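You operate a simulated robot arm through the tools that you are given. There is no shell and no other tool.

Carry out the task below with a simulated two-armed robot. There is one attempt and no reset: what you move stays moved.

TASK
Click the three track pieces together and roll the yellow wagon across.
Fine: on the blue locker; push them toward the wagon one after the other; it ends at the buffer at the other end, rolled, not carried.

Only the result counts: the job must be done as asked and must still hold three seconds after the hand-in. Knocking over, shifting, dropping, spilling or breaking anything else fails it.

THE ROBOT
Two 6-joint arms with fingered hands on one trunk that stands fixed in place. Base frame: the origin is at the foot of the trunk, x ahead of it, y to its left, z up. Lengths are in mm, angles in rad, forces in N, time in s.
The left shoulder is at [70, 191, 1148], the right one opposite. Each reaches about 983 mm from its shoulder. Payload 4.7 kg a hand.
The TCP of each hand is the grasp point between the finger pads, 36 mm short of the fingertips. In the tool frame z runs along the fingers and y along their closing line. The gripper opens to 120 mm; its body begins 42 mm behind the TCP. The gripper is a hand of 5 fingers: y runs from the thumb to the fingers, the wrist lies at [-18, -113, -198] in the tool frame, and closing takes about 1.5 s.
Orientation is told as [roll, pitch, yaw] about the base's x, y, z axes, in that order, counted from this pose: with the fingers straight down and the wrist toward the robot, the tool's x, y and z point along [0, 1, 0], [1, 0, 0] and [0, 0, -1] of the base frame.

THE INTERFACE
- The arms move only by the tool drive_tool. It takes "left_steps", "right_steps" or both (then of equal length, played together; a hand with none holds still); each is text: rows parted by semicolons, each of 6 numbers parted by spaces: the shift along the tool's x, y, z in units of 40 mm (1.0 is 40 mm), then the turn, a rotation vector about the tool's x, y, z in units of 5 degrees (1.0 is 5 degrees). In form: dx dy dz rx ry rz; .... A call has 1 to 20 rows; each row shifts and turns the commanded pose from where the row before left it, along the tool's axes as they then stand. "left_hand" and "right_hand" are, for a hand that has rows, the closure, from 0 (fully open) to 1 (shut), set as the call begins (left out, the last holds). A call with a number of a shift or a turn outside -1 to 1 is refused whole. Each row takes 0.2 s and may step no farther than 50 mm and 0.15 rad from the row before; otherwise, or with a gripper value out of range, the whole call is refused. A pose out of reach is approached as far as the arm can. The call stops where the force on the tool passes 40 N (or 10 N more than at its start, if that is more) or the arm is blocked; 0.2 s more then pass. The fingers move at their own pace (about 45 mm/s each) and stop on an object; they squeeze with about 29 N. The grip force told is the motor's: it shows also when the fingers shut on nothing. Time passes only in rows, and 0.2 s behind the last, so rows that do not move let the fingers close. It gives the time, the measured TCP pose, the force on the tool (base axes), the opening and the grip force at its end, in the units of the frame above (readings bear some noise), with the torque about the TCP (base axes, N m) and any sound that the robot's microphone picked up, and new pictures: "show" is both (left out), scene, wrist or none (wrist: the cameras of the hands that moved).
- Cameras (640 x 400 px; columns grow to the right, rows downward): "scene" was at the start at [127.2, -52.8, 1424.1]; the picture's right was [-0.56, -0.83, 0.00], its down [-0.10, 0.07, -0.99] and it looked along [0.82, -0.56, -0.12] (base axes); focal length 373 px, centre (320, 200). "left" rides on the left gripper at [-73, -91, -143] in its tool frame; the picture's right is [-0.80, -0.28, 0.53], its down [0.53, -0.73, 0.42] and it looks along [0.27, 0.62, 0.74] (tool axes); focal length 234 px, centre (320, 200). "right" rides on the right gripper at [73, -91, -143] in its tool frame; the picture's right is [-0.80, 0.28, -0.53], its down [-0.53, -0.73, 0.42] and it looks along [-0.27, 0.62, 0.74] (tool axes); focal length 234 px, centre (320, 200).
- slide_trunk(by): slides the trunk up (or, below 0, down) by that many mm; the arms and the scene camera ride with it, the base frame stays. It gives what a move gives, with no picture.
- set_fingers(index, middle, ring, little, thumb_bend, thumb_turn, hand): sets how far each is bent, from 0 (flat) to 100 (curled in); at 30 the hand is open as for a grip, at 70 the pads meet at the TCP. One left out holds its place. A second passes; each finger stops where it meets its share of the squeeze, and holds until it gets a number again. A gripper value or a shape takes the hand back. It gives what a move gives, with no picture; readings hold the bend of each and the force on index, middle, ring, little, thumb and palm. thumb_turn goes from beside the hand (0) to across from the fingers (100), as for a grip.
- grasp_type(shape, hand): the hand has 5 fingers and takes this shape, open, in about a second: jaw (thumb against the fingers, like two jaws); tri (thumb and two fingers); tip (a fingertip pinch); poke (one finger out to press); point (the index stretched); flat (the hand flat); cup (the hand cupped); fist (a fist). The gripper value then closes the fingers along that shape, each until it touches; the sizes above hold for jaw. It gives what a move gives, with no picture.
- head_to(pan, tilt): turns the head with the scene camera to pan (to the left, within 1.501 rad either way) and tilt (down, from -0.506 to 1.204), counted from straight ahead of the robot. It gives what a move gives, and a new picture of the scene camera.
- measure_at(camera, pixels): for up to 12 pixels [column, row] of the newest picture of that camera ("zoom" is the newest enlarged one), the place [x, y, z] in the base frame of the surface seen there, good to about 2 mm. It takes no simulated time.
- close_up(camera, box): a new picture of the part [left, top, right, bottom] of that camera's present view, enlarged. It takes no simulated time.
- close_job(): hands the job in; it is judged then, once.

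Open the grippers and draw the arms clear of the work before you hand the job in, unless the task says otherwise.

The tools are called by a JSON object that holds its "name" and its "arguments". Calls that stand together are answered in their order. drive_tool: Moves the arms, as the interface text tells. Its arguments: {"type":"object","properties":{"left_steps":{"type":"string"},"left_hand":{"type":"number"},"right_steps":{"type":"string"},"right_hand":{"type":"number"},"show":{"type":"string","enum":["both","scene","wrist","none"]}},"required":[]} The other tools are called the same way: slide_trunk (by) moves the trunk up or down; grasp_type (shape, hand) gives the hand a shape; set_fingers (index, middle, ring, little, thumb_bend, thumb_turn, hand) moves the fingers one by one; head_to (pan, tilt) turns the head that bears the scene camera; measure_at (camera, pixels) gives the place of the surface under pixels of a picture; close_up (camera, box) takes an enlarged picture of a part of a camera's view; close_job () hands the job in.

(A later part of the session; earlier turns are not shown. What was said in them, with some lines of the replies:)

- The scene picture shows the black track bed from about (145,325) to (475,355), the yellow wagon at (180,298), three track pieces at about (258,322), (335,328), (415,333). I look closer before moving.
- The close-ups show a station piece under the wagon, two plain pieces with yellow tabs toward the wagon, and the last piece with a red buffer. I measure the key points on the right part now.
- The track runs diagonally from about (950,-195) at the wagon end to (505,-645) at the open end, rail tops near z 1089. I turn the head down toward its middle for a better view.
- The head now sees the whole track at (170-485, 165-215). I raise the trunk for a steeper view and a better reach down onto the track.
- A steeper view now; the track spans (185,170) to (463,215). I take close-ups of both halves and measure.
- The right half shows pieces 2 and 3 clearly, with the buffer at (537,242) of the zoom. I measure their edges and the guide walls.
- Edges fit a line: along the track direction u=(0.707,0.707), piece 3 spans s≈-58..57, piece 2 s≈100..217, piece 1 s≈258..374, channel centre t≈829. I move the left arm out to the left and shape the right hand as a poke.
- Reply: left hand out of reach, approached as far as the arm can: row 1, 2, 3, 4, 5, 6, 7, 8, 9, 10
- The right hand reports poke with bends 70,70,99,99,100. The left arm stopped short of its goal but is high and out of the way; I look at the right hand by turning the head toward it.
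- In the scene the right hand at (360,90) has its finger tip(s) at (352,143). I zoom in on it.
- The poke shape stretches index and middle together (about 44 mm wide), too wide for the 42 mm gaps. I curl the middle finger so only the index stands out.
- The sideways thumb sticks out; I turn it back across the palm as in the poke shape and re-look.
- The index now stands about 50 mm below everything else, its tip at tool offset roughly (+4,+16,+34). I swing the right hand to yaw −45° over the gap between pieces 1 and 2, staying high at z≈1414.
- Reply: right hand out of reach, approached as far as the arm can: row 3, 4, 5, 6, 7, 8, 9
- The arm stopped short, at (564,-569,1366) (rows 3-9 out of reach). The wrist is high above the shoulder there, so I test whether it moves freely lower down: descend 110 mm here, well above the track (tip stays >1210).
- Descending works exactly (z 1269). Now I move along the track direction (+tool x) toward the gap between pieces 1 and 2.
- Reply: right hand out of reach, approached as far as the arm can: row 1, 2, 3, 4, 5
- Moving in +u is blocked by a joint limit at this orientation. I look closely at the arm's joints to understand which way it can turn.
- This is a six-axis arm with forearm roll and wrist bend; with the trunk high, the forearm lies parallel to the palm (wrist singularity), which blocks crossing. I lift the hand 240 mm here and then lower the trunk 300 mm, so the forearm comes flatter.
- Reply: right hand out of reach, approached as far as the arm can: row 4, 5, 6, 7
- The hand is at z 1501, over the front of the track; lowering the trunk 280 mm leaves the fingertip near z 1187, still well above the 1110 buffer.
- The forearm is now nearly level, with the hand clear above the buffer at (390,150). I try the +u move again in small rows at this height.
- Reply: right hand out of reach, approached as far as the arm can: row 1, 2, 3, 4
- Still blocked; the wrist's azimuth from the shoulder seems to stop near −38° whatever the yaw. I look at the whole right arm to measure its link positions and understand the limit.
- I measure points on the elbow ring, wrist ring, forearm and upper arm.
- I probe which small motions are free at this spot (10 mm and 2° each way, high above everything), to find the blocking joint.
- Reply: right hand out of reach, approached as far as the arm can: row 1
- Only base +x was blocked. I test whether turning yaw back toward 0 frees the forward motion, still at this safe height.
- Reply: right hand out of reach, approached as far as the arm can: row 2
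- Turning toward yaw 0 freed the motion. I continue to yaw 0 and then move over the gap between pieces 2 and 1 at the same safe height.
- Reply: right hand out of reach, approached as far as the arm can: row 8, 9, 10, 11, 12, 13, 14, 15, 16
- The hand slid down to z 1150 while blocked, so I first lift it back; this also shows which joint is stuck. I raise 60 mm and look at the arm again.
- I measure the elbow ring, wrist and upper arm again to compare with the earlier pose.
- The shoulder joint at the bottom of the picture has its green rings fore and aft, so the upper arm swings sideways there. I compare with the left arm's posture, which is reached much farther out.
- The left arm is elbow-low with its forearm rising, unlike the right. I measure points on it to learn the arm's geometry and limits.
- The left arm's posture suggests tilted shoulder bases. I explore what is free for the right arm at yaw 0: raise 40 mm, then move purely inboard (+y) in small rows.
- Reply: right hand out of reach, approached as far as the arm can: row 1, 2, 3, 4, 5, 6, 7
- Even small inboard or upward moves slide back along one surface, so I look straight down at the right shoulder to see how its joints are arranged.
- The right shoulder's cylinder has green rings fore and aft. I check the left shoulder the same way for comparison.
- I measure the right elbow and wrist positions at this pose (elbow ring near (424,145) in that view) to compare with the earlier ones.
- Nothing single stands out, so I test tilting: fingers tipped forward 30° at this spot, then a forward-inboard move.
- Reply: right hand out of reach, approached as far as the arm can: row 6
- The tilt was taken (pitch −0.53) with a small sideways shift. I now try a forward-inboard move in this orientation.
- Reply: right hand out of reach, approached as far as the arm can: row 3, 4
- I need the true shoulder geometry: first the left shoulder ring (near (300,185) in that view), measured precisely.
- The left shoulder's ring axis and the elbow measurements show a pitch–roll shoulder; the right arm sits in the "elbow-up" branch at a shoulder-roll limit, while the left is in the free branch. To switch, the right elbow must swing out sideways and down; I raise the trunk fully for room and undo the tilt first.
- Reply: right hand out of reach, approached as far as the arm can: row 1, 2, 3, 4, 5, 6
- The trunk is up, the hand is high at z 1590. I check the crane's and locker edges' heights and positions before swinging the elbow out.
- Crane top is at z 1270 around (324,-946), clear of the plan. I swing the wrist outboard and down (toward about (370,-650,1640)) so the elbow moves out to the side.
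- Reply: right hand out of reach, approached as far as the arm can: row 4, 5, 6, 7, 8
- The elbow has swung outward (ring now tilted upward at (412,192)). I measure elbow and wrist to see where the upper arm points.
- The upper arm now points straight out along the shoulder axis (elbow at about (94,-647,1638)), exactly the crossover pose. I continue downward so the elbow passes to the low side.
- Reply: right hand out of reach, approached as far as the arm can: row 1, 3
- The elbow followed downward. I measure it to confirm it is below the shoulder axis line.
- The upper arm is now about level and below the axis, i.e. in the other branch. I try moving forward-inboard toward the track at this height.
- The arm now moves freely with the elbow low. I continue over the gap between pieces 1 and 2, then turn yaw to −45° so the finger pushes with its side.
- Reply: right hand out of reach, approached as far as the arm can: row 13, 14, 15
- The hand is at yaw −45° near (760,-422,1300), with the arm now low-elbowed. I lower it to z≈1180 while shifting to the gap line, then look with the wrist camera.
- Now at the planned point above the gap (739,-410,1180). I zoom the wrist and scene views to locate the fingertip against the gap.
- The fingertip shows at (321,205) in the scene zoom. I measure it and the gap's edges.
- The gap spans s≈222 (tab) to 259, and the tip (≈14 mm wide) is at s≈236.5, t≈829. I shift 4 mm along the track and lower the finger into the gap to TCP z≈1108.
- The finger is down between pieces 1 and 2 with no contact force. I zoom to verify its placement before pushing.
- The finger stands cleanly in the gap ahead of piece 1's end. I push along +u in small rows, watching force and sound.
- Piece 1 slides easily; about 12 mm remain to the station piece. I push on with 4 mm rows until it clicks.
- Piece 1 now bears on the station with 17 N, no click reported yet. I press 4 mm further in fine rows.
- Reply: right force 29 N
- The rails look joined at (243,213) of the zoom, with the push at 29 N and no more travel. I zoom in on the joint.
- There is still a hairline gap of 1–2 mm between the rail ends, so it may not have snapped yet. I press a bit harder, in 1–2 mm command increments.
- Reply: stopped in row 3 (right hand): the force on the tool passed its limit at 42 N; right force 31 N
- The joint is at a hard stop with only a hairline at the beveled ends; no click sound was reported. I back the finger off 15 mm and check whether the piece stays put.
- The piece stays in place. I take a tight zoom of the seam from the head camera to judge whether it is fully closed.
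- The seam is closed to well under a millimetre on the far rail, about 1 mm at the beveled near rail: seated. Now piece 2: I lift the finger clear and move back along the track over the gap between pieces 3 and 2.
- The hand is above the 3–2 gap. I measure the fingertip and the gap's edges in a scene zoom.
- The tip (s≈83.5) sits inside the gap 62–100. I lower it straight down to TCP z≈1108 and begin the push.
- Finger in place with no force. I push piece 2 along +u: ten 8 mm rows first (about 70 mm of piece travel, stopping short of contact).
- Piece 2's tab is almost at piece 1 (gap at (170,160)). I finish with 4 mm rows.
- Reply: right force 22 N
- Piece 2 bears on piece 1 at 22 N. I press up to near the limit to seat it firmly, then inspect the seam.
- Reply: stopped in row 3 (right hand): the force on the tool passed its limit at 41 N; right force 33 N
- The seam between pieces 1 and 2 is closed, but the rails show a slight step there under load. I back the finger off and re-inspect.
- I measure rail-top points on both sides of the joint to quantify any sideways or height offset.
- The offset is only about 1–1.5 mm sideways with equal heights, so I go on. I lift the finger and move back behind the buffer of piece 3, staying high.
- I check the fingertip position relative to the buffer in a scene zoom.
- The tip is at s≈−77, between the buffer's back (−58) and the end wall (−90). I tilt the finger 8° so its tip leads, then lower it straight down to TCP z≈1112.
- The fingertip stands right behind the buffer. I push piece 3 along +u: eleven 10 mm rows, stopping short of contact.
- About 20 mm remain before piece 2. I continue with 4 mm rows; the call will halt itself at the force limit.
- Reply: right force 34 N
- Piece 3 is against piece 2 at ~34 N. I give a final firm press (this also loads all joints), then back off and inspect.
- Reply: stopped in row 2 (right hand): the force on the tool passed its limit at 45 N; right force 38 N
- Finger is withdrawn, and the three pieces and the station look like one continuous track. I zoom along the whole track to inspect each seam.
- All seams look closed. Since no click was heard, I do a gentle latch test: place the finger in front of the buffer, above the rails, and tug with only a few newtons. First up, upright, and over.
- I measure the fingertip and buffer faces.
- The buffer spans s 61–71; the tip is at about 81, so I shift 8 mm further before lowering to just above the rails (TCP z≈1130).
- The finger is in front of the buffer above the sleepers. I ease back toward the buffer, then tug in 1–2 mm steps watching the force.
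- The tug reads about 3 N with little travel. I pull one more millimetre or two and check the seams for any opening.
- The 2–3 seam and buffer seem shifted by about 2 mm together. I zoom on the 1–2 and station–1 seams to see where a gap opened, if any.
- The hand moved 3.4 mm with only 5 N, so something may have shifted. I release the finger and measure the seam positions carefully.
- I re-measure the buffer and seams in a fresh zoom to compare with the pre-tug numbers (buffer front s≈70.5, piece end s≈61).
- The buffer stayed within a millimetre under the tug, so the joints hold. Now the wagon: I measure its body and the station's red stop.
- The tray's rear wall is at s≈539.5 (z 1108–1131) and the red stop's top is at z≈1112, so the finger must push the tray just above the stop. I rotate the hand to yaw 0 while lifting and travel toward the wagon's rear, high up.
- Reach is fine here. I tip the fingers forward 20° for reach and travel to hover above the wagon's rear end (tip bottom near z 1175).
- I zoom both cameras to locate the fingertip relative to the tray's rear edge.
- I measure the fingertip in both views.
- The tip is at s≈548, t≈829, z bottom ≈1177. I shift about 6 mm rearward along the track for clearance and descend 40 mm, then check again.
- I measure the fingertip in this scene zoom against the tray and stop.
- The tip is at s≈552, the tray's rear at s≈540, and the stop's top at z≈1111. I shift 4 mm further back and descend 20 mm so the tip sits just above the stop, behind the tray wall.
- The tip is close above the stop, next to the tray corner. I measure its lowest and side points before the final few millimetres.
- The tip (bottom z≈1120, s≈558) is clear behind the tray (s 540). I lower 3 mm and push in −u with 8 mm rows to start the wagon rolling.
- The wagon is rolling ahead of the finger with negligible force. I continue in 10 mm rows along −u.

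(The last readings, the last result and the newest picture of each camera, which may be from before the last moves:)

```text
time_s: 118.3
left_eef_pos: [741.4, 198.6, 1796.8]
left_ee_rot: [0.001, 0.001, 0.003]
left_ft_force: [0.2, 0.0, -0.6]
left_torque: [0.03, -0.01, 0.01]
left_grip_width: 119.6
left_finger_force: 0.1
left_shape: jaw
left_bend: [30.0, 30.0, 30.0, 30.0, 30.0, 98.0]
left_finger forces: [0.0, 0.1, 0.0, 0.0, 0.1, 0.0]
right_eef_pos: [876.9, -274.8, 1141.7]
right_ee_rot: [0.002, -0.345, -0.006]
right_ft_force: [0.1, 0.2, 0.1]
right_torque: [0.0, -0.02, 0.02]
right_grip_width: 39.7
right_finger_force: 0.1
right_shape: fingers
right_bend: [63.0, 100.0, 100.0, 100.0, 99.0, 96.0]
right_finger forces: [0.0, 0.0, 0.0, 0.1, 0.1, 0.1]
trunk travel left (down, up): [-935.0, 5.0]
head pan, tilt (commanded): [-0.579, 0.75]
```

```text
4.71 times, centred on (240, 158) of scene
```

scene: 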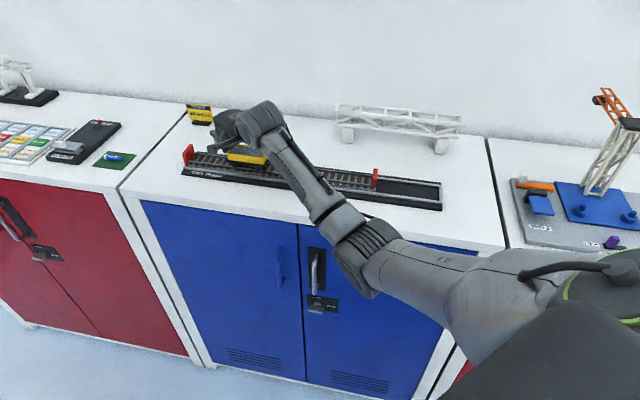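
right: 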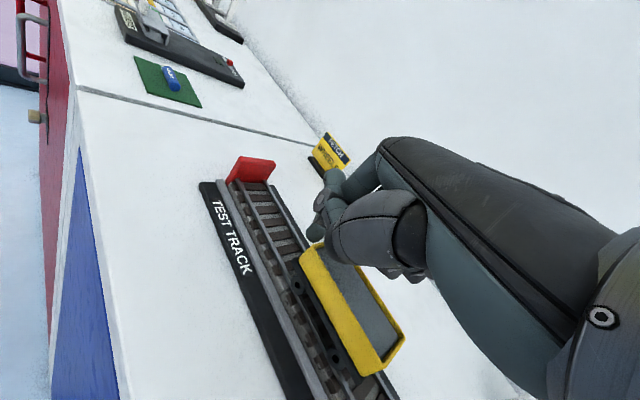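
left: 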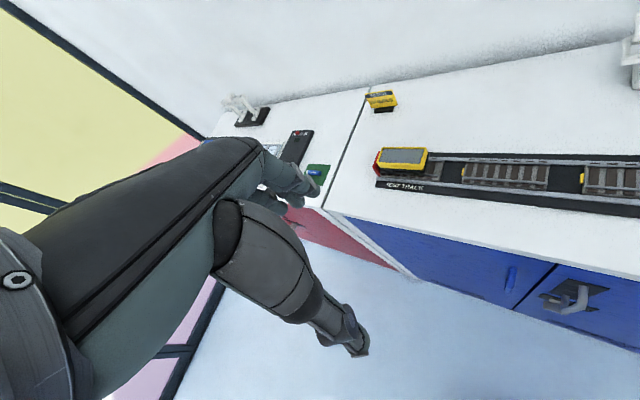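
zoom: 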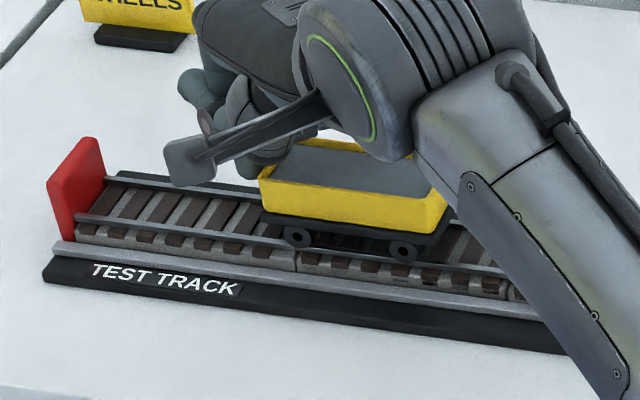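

The wagon has crossed the first seam with its front wheels. I keep pushing, ten more 10 mm rows.

{"name": "drive_tool", "arguments": {"right_steps": "-0.1768 -0.1661 -0.0605 0 0 0; -0.1768 -0.1661 -0.0605 0 0 0; -0.1768 -0.1661 -0.0605 0 0 0; -0.1768 -0.1661 -0.0605 0 0 0; -0.1768 -0.1661 -0.0605 0 0 0; -0.1768 -0.1661 -0.0605 0 0 0; -0.1768 -0.1661 -0.0605 0 0 0; -0.1768 -0.1661 -0.0605 0 0 0; -0.1768 -0.1661 -0.0605 0 0 0; -0.1768 -0.1661 -0.0605 0 0 0; 0 0 0 0 0 0", "show": "both"}}

{"name": "close_up", "arguments": {"camera": "scene", "box": [215, 120, 345, 205]}}

```text
time_s: 120.7
left_eef_pos: [741.2, 197.9, 1795.8]
left_ee_rot: [0.0, 0.001, 0.005]
left_ft_force: [-0.4, 0.1, 1.0]
left_torque: [0.02, 0.01, 0.0]
left_grip_width: 119.6
left_finger_force: 0.0
left_shape: jaw
left_bend: [30.0, 30.0, 30.0, 30.0, 30.0, 98.0]
left_finger forces: [0.0, 0.0, 0.0, 0.0, 0.0, 0.1]
right_eef_pos: [805.8, -346.0, 1144.0]
right_ee_rot: [0.005, -0.344, -0.006]
right_ft_force: [0.2, 0.3, -0.5]
right_torque: [0.0, -0.02, 0.0]
right_grip_width: 40.0
right_finger_force: 0.0
right_shape: fingers
right_bend: [63.0, 100.0, 100.0, 100.0, 99.0, 96.0]
right_finger forces: [0.0, 0.1, 0.1, 0.0, 0.0, 0.0]
trunk travel left (down, up): [-935.0, 5.0]
head pan, tilt (commanded): [-0.579, 0.75]
```

scene: 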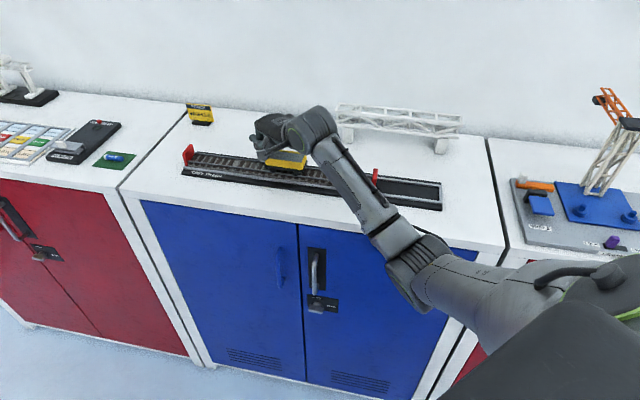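
right: 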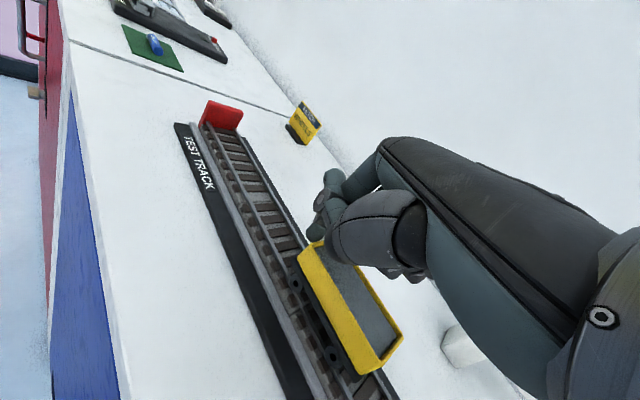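

```text
4.71 times, centred on (280, 162) of scene
```

zoom: 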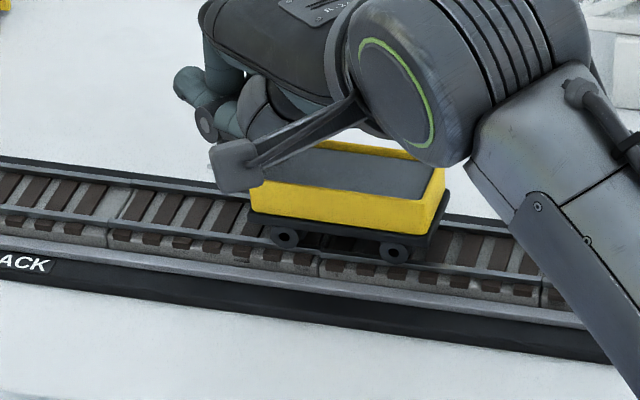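

The wagon is past the second seam with its front wheels. Ten more rows.

{"name": "drive_tool", "arguments": {"right_steps": "-0.1768 -0.1661 -0.0605 0 0 0; -0.1768 -0.1661 -0.0605 0 0 0; -0.1768 -0.1661 -0.0605 0 0 0; -0.1768 -0.1661 -0.0605 0 0 0; -0.1768 -0.1661 -0.0605 0 0 0; -0.1768 -0.1661 -0.0605 0 0 0; -0.1768 -0.1661 -0.0605 0 0 0; -0.1768 -0.1661 -0.0605 0 0 0; -0.1768 -0.1661 -0.0605 0 0 0; -0.1768 -0.1661 -0.0605 0 0 0; 0 0 0 0 0 0", "show": "both"}}

{"name": "close_up", "arguments": {"camera": "scene", "box": [255, 125, 385, 210]}}

```text
time_s: 123.1
left_eef_pos: [742.4, 199.3, 1797.1]
left_ee_rot: [0.002, 0.002, 0.003]
left_ft_force: [0.4, 0.0, -0.5]
left_torque: [-0.01, 0.0, -0.01]
left_grip_width: 119.8
left_finger_force: 0.1
left_shape: jaw
left_bend: [30.0, 30.0, 30.0, 30.0, 30.0, 98.0]
left_finger forces: [0.1, 0.0, 0.0, 0.0, 0.0, 0.0]
right_eef_pos: [734.9, -415.1, 1144.8]
right_ee_rot: [0.001, -0.343, -0.009]
right_ft_force: [0.2, 0.0, -0.3]
right_torque: [0.01, 0.02, -0.01]
right_grip_width: 40.0
right_finger_force: 0.1
right_shape: fingers
right_bend: [63.0, 100.0, 100.0, 100.0, 99.0, 96.0]
right_finger forces: [0.0, 0.0, 0.0, 0.0, 0.0, 0.0]
trunk travel left (down, up): [-935.0, 5.0]
head pan, tilt (commanded): [-0.579, 0.75]
```

scene: 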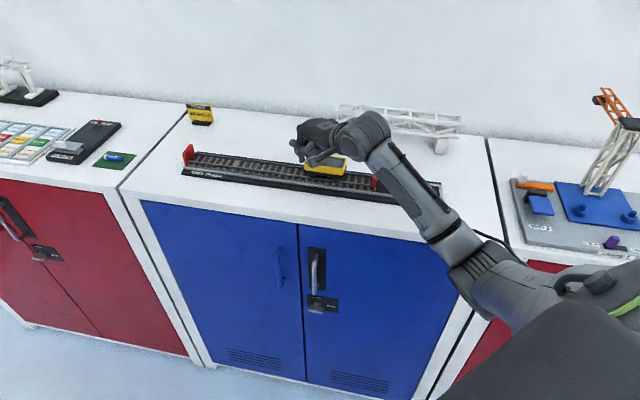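
right: 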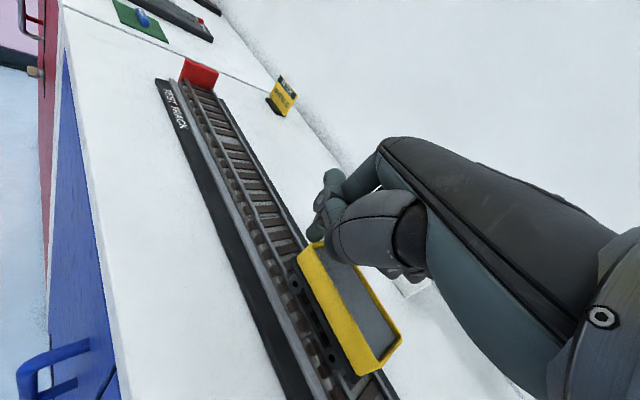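

```text
4.71 times, centred on (320, 168) of scene
```

zoom: 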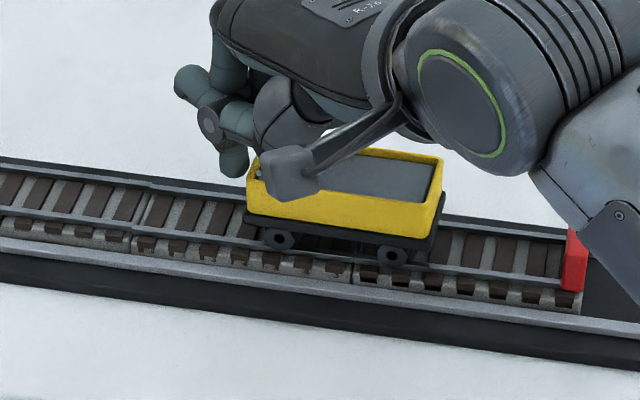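

About 70 mm remain to the buffer. I roll six more 10 mm rows, then finish gently.

{"name": "drive_tool", "arguments": {"right_steps": "-0.1768 -0.1661 -0.0605 0 0 0; -0.1768 -0.1661 -0.0605 0 0 0; -0.1768 -0.1661 -0.0605 0 0 0; -0.1768 -0.1661 -0.0605 0 0 0; -0.1768 -0.1661 -0.0605 0 0 0; -0.0884 -0.083 -0.0302 0 0 0; -0.0884 -0.083 -0.0302 0 0 0; 0 0 0 0 0 0", "show": "both"}}

{"name": "close_up", "arguments": {"camera": "scene", "box": [285, 130, 405, 210]}}

```text
time_s: 124.9
left_eef_pos: [740.3, 198.2, 1797.5]
left_ee_rot: [0.003, 0.001, 0.005]
left_ft_force: [0.3, -0.1, -1.1]
left_torque: [0.0, -0.02, -0.02]
left_grip_width: 119.6
left_finger_force: 0.1
left_shape: jaw
left_bend: [30.0, 30.0, 30.0, 30.0, 30.0, 98.0]
left_finger forces: [0.1, 0.0, 0.1, 0.0, 0.0, 0.0]
right_eef_pos: [693.4, -457.4, 1142.3]
right_ee_rot: [0.002, -0.344, -0.006]
right_ft_force: [-1.2, -0.9, 1.2]
right_torque: [0.01, -0.01, 0.0]
right_grip_width: 39.6
right_finger_force: 0.0
right_shape: fingers
right_bend: [63.0, 100.0, 100.0, 100.0, 99.0, 96.0]
right_finger forces: [0.0, 0.0, 0.1, 0.1, 0.0, 0.0]
trunk travel left (down, up): [-935.0, 5.0]
head pan, tilt (commanded): [-0.579, 0.75]
```

scene: 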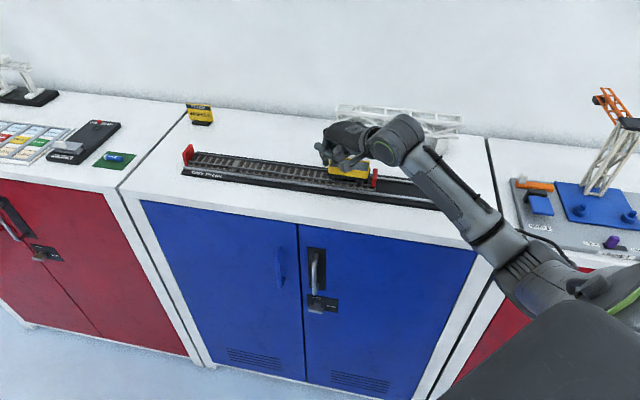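
right: 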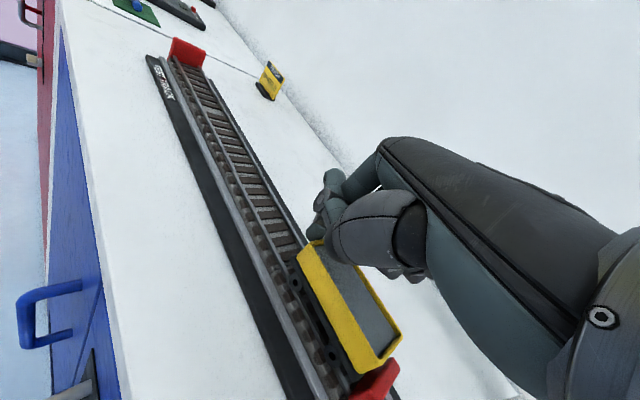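

```text
5.00 times, centred on (345, 170) of scene
```

zoom: 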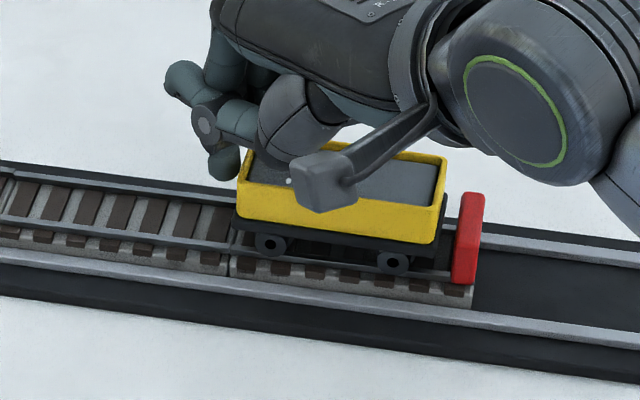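

The wagon is a few millimetres from the buffer. I ease it in with 3 mm rows and watch the force.

{"name": "drive_tool", "arguments": {"right_steps": "-0.053 -0.0498 -0.0181 0 0 0; -0.053 -0.0498 -0.0181 0 0 0; -0.053 -0.0498 -0.0181 0 0 0; -0.053 -0.0498 -0.0181 0 0 0; 0 0 0 0 0 0", "show": "wrist"}}

{"name": "close_up", "arguments": {"camera": "scene", "box": [315, 145, 395, 205]}}

```text
time_s: 126.1
left_eef_pos: [741.4, 199.1, 1795.8]
left_ee_rot: [-0.001, 0.002, 0.003]
left_ft_force: [-0.9, -0.1, 1.1]
left_torque: [0.01, 0.01, 0.02]
left_grip_width: 119.8
left_finger_force: 0.0
left_shape: jaw
left_bend: [30.0, 30.0, 30.0, 30.0, 30.0, 98.0]
left_finger forces: [0.1, 0.0, 0.0, 0.0, 0.1, 0.0]
right_eef_pos: [685.8, -463.4, 1143.3]
right_ee_rot: [0.004, -0.347, -0.006]
right_ft_force: [3.6, 4.5, 1.4]
right_torque: [0.08, -0.06, 0.07]
right_grip_width: 39.8
right_finger_force: 1.6
right_shape: fingers
right_bend: [63.0, 100.0, 100.0, 100.0, 99.0, 96.0]
right_finger forces: [4.3, 0.0, 0.1, 0.1, 0.1, 0.0]
trunk travel left (down, up): [-935.0, 5.0]
head pan, tilt (commanded): [-0.579, 0.75]
```

right: 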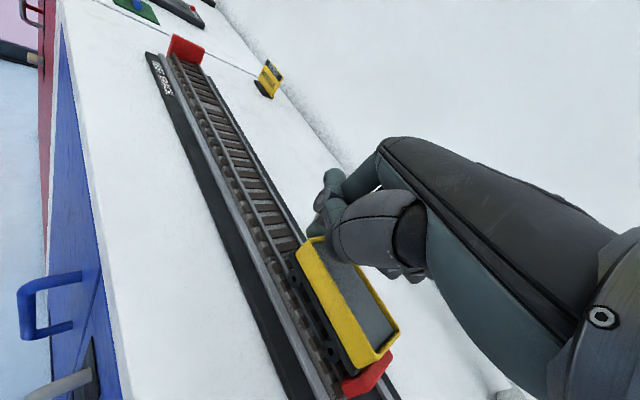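

```text
6.67 times, centred on (355, 175) of scene
```

zoom: 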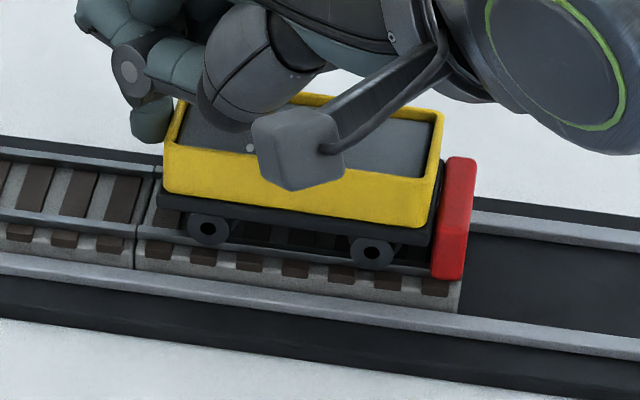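

The wagon is against the buffer with about 6 N. I back the finger off slowly, then look.

{"name": "drive_tool", "arguments": {"right_steps": "0.0265 0.0249 0.0091 0 0 0; 0.0265 0.0249 0.0091 0 0 0; 0.053 0.0498 0.0181 0 0 0; 0.0884 0.083 0.0302 0 0 0; 0.1768 0.1661 0.0605 0 0 0; 0 0 0 0 0 0", "show": "wrist"}}

{"name": "close_up", "arguments": {"camera": "scene", "box": [315, 145, 395, 205]}}

```text
time_s: 127.5
left_eef_pos: [740.6, 198.3, 1797.2]
left_ee_rot: [0.003, 0.002, 0.003]
left_ft_force: [-0.2, 0.5, -0.6]
left_torque: [0.03, 0.0, -0.02]
left_grip_width: 119.7
left_finger_force: 0.0
left_shape: jaw
left_bend: [30.0, 30.0, 30.0, 30.0, 30.0, 98.0]
left_finger forces: [0.1, 0.0, 0.0, 0.0, 0.1, 0.0]
right_eef_pos: [700.7, -452.6, 1142.6]
right_ee_rot: [0.001, -0.344, -0.007]
right_ft_force: [0.8, 0.0, -0.3]
right_torque: [0.01, 0.0, 0.03]
right_grip_width: 40.1
right_finger_force: 0.1
right_shape: fingers
right_bend: [63.0, 100.0, 100.0, 100.0, 99.0, 96.0]
right_finger forces: [0.0, 0.0, 0.0, 0.0, 0.0, 0.0]
trunk travel left (down, up): [-935.0, 5.0]
head pan, tilt (commanded): [-0.579, 0.75]
```

right: 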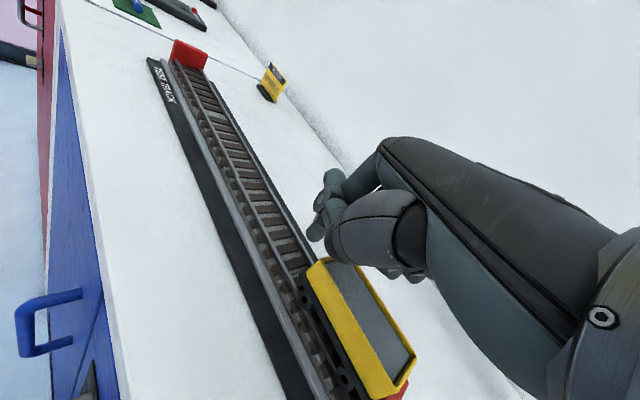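

```text
6.67 times, centred on (355, 175) of scene
```

zoom: 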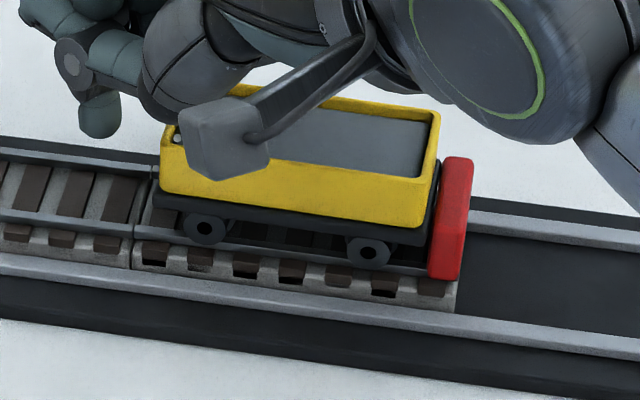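

The wagon rests at the buffer after release. I lift the hand well clear and draw it back toward the robot to view the whole track.

{"name": "drive_tool", "arguments": {"right_steps": "0 0.2 -0.55 0 0 0; 0 0.2565 -0.705 0 0 0; 0 0.2565 -0.705 0 0 0; 0 0.2565 -0.705 0 0 0; 0 0.2565 -0.705 0 0 0; 0 -0.6 -0.4 0 0 0; 0 -0.6 -0.4 0 0 0; 0 -0.6 -0.4 0 0 0; 0 -0.6 -0.4 0 0 0; 0 0 0 0 0 0", "show": "both"}}

```text
time_s: 129.7
left_eef_pos: [741.5, 198.4, 1797.9]
left_ee_rot: [0.002, 0.001, 0.004]
left_ft_force: [0.1, 0.2, 0.0]
left_torque: [-0.02, 0.01, -0.02]
left_grip_width: 119.9
left_finger_force: 0.0
left_shape: jaw
left_bend: [30.0, 30.0, 30.0, 30.0, 30.0, 98.0]
left_finger forces: [0.1, 0.1, 0.0, 0.0, 0.1, 0.0]
right_eef_pos: [587.6, -448.5, 1313.9]
right_ee_rot: [0.005, -0.343, -0.006]
right_ft_force: [-0.6, -0.4, 0.0]
right_torque: [-0.04, -0.02, -0.01]
right_grip_width: 39.8
right_finger_force: 0.1
right_shape: fingers
right_bend: [63.0, 100.0, 100.0, 100.0, 99.0, 96.0]
right_finger forces: [0.0, 0.0, 0.0, 0.1, 0.0, 0.0]
trunk travel left (down, up): [-935.0, 5.0]
head pan, tilt (commanded): [-0.579, 0.75]
```

scene: 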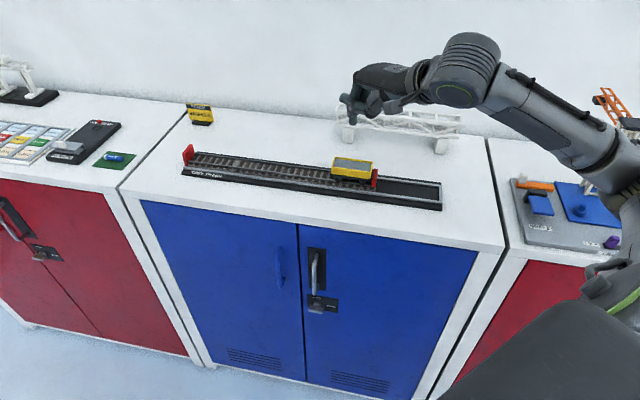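
right: 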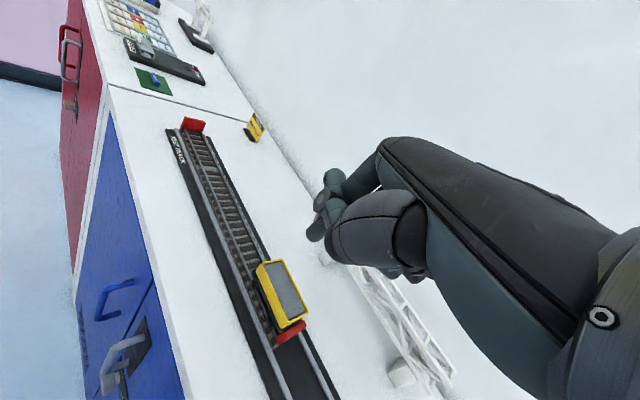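

The track is free of the hand now and the wagon sits at the red buffer. I zoom along the track to verify seams and wagon.

{"name": "close_up", "arguments": {"camera": "scene", "box": [305, 145, 400, 210]}}

{"name": "measure_at", "arguments": {"camera": "zoom", "pixels": [[447, 235], [472, 180], [500, 185], [480, 260], [445, 195], [440, 240], [430, 265], [170, 170], [185, 100], [250, 240], [160, 250], [500, 300]]}}

{"name": "close_up", "arguments": {"camera": "scene", "box": [175, 135, 335, 205]}}

```text
6.15 times, centred on (352, 178) of scene
```

zoom: 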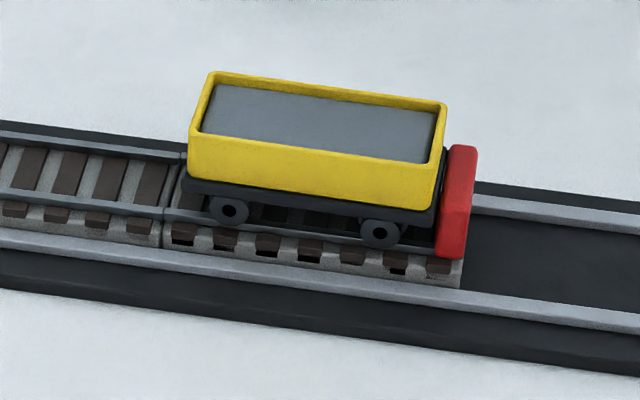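

```text
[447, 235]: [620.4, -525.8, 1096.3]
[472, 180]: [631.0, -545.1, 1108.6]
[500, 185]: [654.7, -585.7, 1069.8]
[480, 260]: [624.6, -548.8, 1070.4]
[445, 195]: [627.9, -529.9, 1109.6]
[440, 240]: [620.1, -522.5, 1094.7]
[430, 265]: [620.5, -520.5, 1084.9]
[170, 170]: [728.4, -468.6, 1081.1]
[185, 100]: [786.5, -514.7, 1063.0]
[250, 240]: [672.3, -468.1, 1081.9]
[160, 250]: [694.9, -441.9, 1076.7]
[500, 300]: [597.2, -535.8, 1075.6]
```

```text
4.00 times, centred on (255, 170) of scene
```

zoom: 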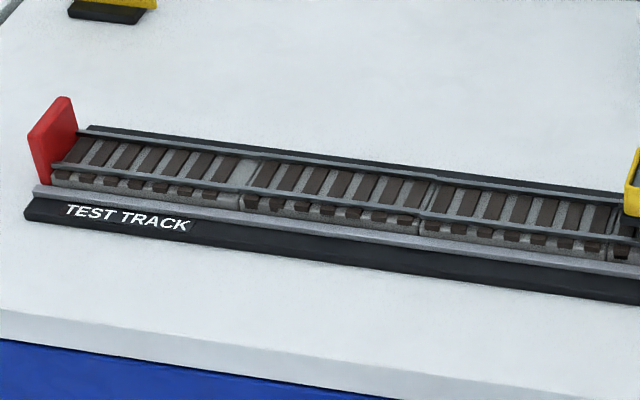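

The wagon touches the buffer and the buffer hasn't moved. I check each of the three seams closely once more.

{"name": "close_up", "arguments": {"camera": "scene", "box": [216, 152, 256, 182]}}

{"name": "close_up", "arguments": {"camera": "scene", "box": [262, 160, 302, 190]}}

{"name": "close_up", "arguments": {"camera": "scene", "box": [310, 160, 350, 190]}}

```text
13.33 times, centred on (236, 167) of scene
```

zoom: 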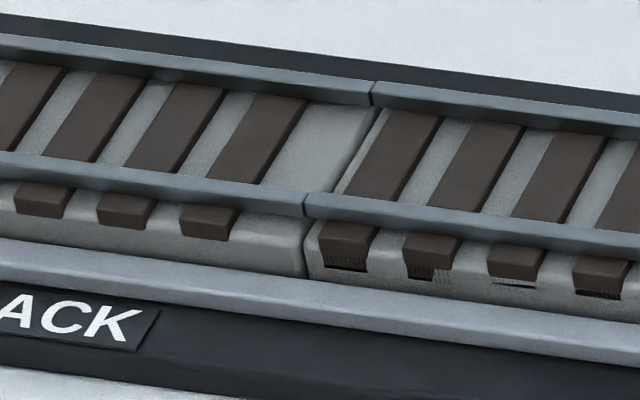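

```text
13.33 times, centred on (282, 175) of scene
```

zoom: 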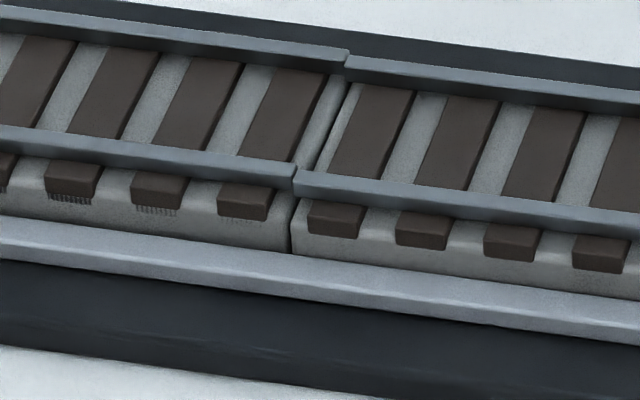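

```text
13.33 times, centred on (330, 175) of scene
```

zoom: 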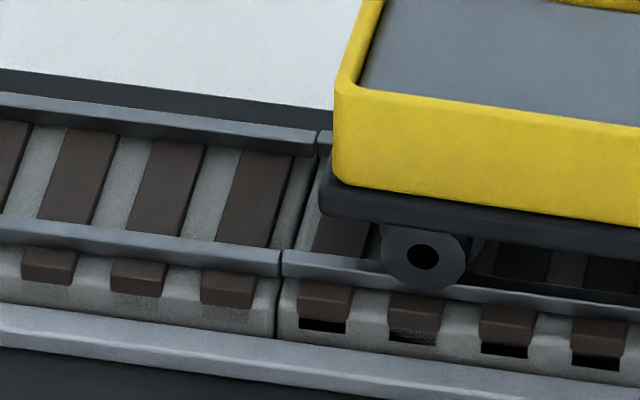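

Seams are closed to about 1 mm or less, and the joints held the tug, so they are engaged; the wagon rests at the buffer. I raise and draw the right hand back, then open it.

{"name": "drive_tool", "arguments": {"right_steps": "0 -0.134 -0.581 0 0 0; 0 -0.134 -0.581 0 0 0; 0 -0.134 -0.581 0 0 0; 0 0 0 0 0 0", "show": "none"}}

{"name": "grasp_type", "arguments": {"shape": "jaw", "hand": "right"}}

{"name": "drive_tool", "arguments": {"right_steps": "0 0 0 0 0 0; 0 0 0 0 0 0; 0 0 0 0 0 0; 0 0 0 0 0 0; 0 0 0 0 0 0", "right_hand": 0, "show": "both"}}

```text
time_s: 130.7
left_eef_pos: [742.7, 199.0, 1795.7]
left_ee_rot: [0.002, 0.001, 0.003]
left_ft_force: [0.1, -0.3, -0.1]
left_torque: [0.0, 0.02, 0.0]
left_grip_width: 119.6
left_finger_force: 0.1
left_shape: jaw
left_bend: [30.0, 30.0, 30.0, 30.0, 30.0, 98.0]
left_finger forces: [0.1, 0.1, 0.1, 0.1, 0.0, 0.0]
right_eef_pos: [548.8, -448.7, 1373.8]
right_ee_rot: [0.003, -0.343, -0.007]
right_ft_force: [0.0, 0.5, -0.4]
right_torque: [0.02, 0.01, 0.05]
right_grip_width: 39.9
right_finger_force: 0.1
right_shape: fingers
right_bend: [63.0, 100.0, 100.0, 100.0, 99.0, 96.0]
right_finger forces: [0.1, 0.0, 0.1, 0.0, 0.0, 0.0]
trunk travel left (down, up): [-935.0, 5.0]
head pan, tilt (commanded): [-0.579, 0.75]
```

```text
time_s: 131.6
left_eef_pos: [740.2, 198.4, 1797.6]
left_ee_rot: [0.002, 0.003, 0.003]
left_ft_force: [0.0, 0.6, 0.1]
left_torque: [-0.01, 0.01, 0.03]
left_grip_width: 120.0
left_finger_force: 0.2
left_shape: jaw
left_bend: [30.0, 30.0, 30.0, 30.0, 30.0, 98.0]
left_finger forces: [0.1, 0.1, 0.0, 0.0, 0.1, 0.1]
right_eef_pos: [548.8, -449.7, 1373.4]
right_ee_rot: [0.002, -0.344, -0.006]
right_ft_force: [0.1, -0.5, -0.6]
right_torque: [0.0, -0.05, -0.01]
right_grip_width: 119.5
right_finger_force: 0.1
right_shape: jaw
right_bend: [30.0, 30.0, 30.0, 30.0, 30.0, 98.0]
right_finger forces: [0.0, 0.0, 0.0, 0.0, 0.0, 0.0]
trunk travel left (down, up): [-935.0, 5.0]
head pan, tilt (commanded): [-0.579, 0.75]
```

```text
time_s: 132.8
left_eef_pos: [739.9, 198.9, 1796.7]
left_ee_rot: [0.002, 0.0, 0.004]
left_ft_force: [0.1, 0.2, 0.5]
left_torque: [-0.02, -0.01, 0.02]
left_grip_width: 119.8
left_finger_force: 0.0
left_shape: jaw
left_bend: [30.0, 30.0, 30.0, 30.0, 30.0, 98.0]
left_finger forces: [0.0, 0.0, 0.0, 0.0, 0.1, 0.1]
right_eef_pos: [548.8, -450.1, 1373.5]
right_ee_rot: [0.003, -0.344, -0.007]
right_ft_force: [0.7, -0.4, 0.1]
right_torque: [0.0, 0.03, 0.02]
right_grip_width: 119.5
right_finger_force: 0.1
right_shape: jaw
right_bend: [30.0, 30.0, 30.0, 30.0, 30.0, 98.0]
right_finger forces: [0.0, 0.0, 0.0, 0.0, 0.1, 0.0]
trunk travel left (down, up): [-935.0, 5.0]
head pan, tilt (commanded): [-0.579, 0.75]
```

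scene: 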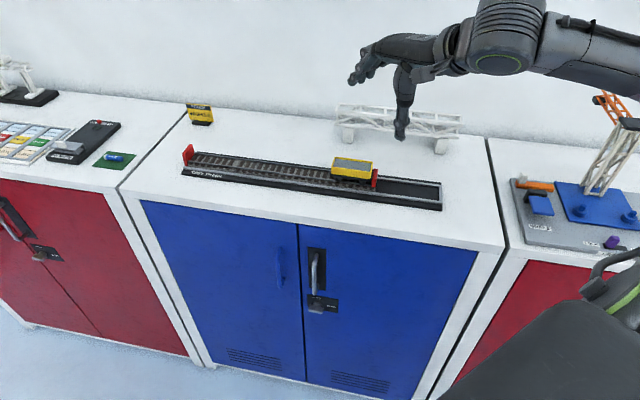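
right: 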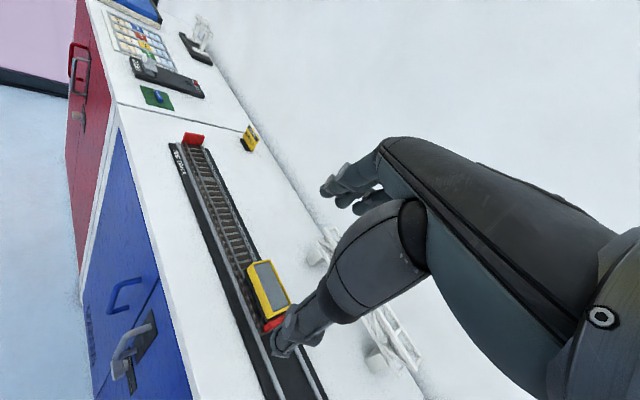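

Hands are open and clear; bridge, sign and crane stand as before. One last zoom on the wagon and buffer to confirm nothing drifted.

{"name": "close_up", "arguments": {"camera": "scene", "box": [305, 145, 400, 210]}}

{"name": "close_up", "arguments": {"camera": "scene", "box": [340, 155, 390, 195]}}

```text
6.15 times, centred on (352, 178) of scene
```

zoom: 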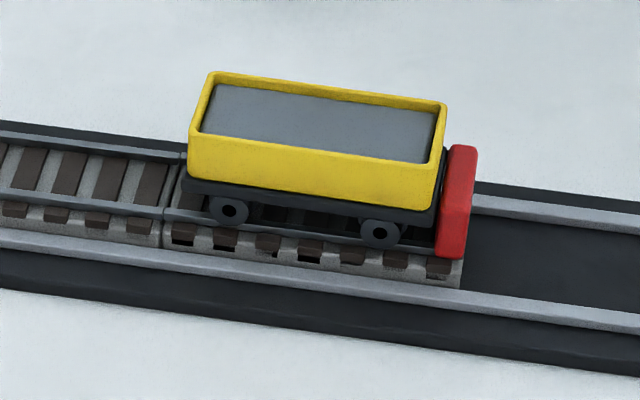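

```text
10.00 times, centred on (365, 175) of scene
```

zoom: 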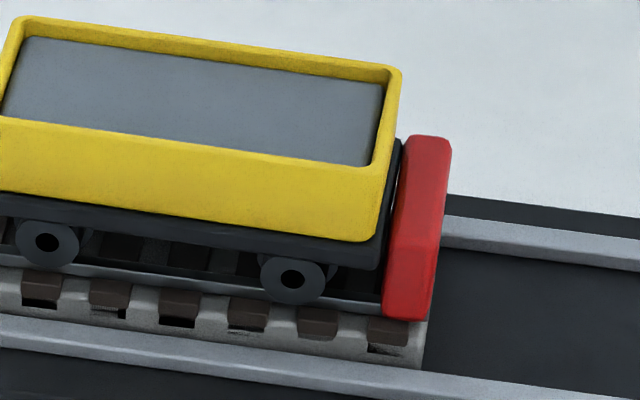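

The wagon's deck touches the red buffer, all seams are closed, and nothing else has moved. I hand the job in.

{"name": "close_job", "arguments": {}}

```text
The job is handed in.
```

The three track pieces are pushed together against the wagon's starting piece. The yellow wagon was rolled across them and rests against the red buffer at the far end.

- **Track:** I pushed the pieces toward the wagon one after the other, nearest first. The gaps at the joints are about 1 mm or less. The microphone never reported a click, but the joints held when I tugged on the buffer with about 5 N. The joint between the first and second pieces has a sideways step of about 1–1.5 mm, which the wagon crossed without trouble.
- **Wagon:** A fingertip pushed it from behind the whole way; it was never lifted. It stayed at the buffer after I withdrew.
- **Surroundings:** The bridge, the sign and the crane look undisturbed in the last pictures. Both hands are open and clear of the track.
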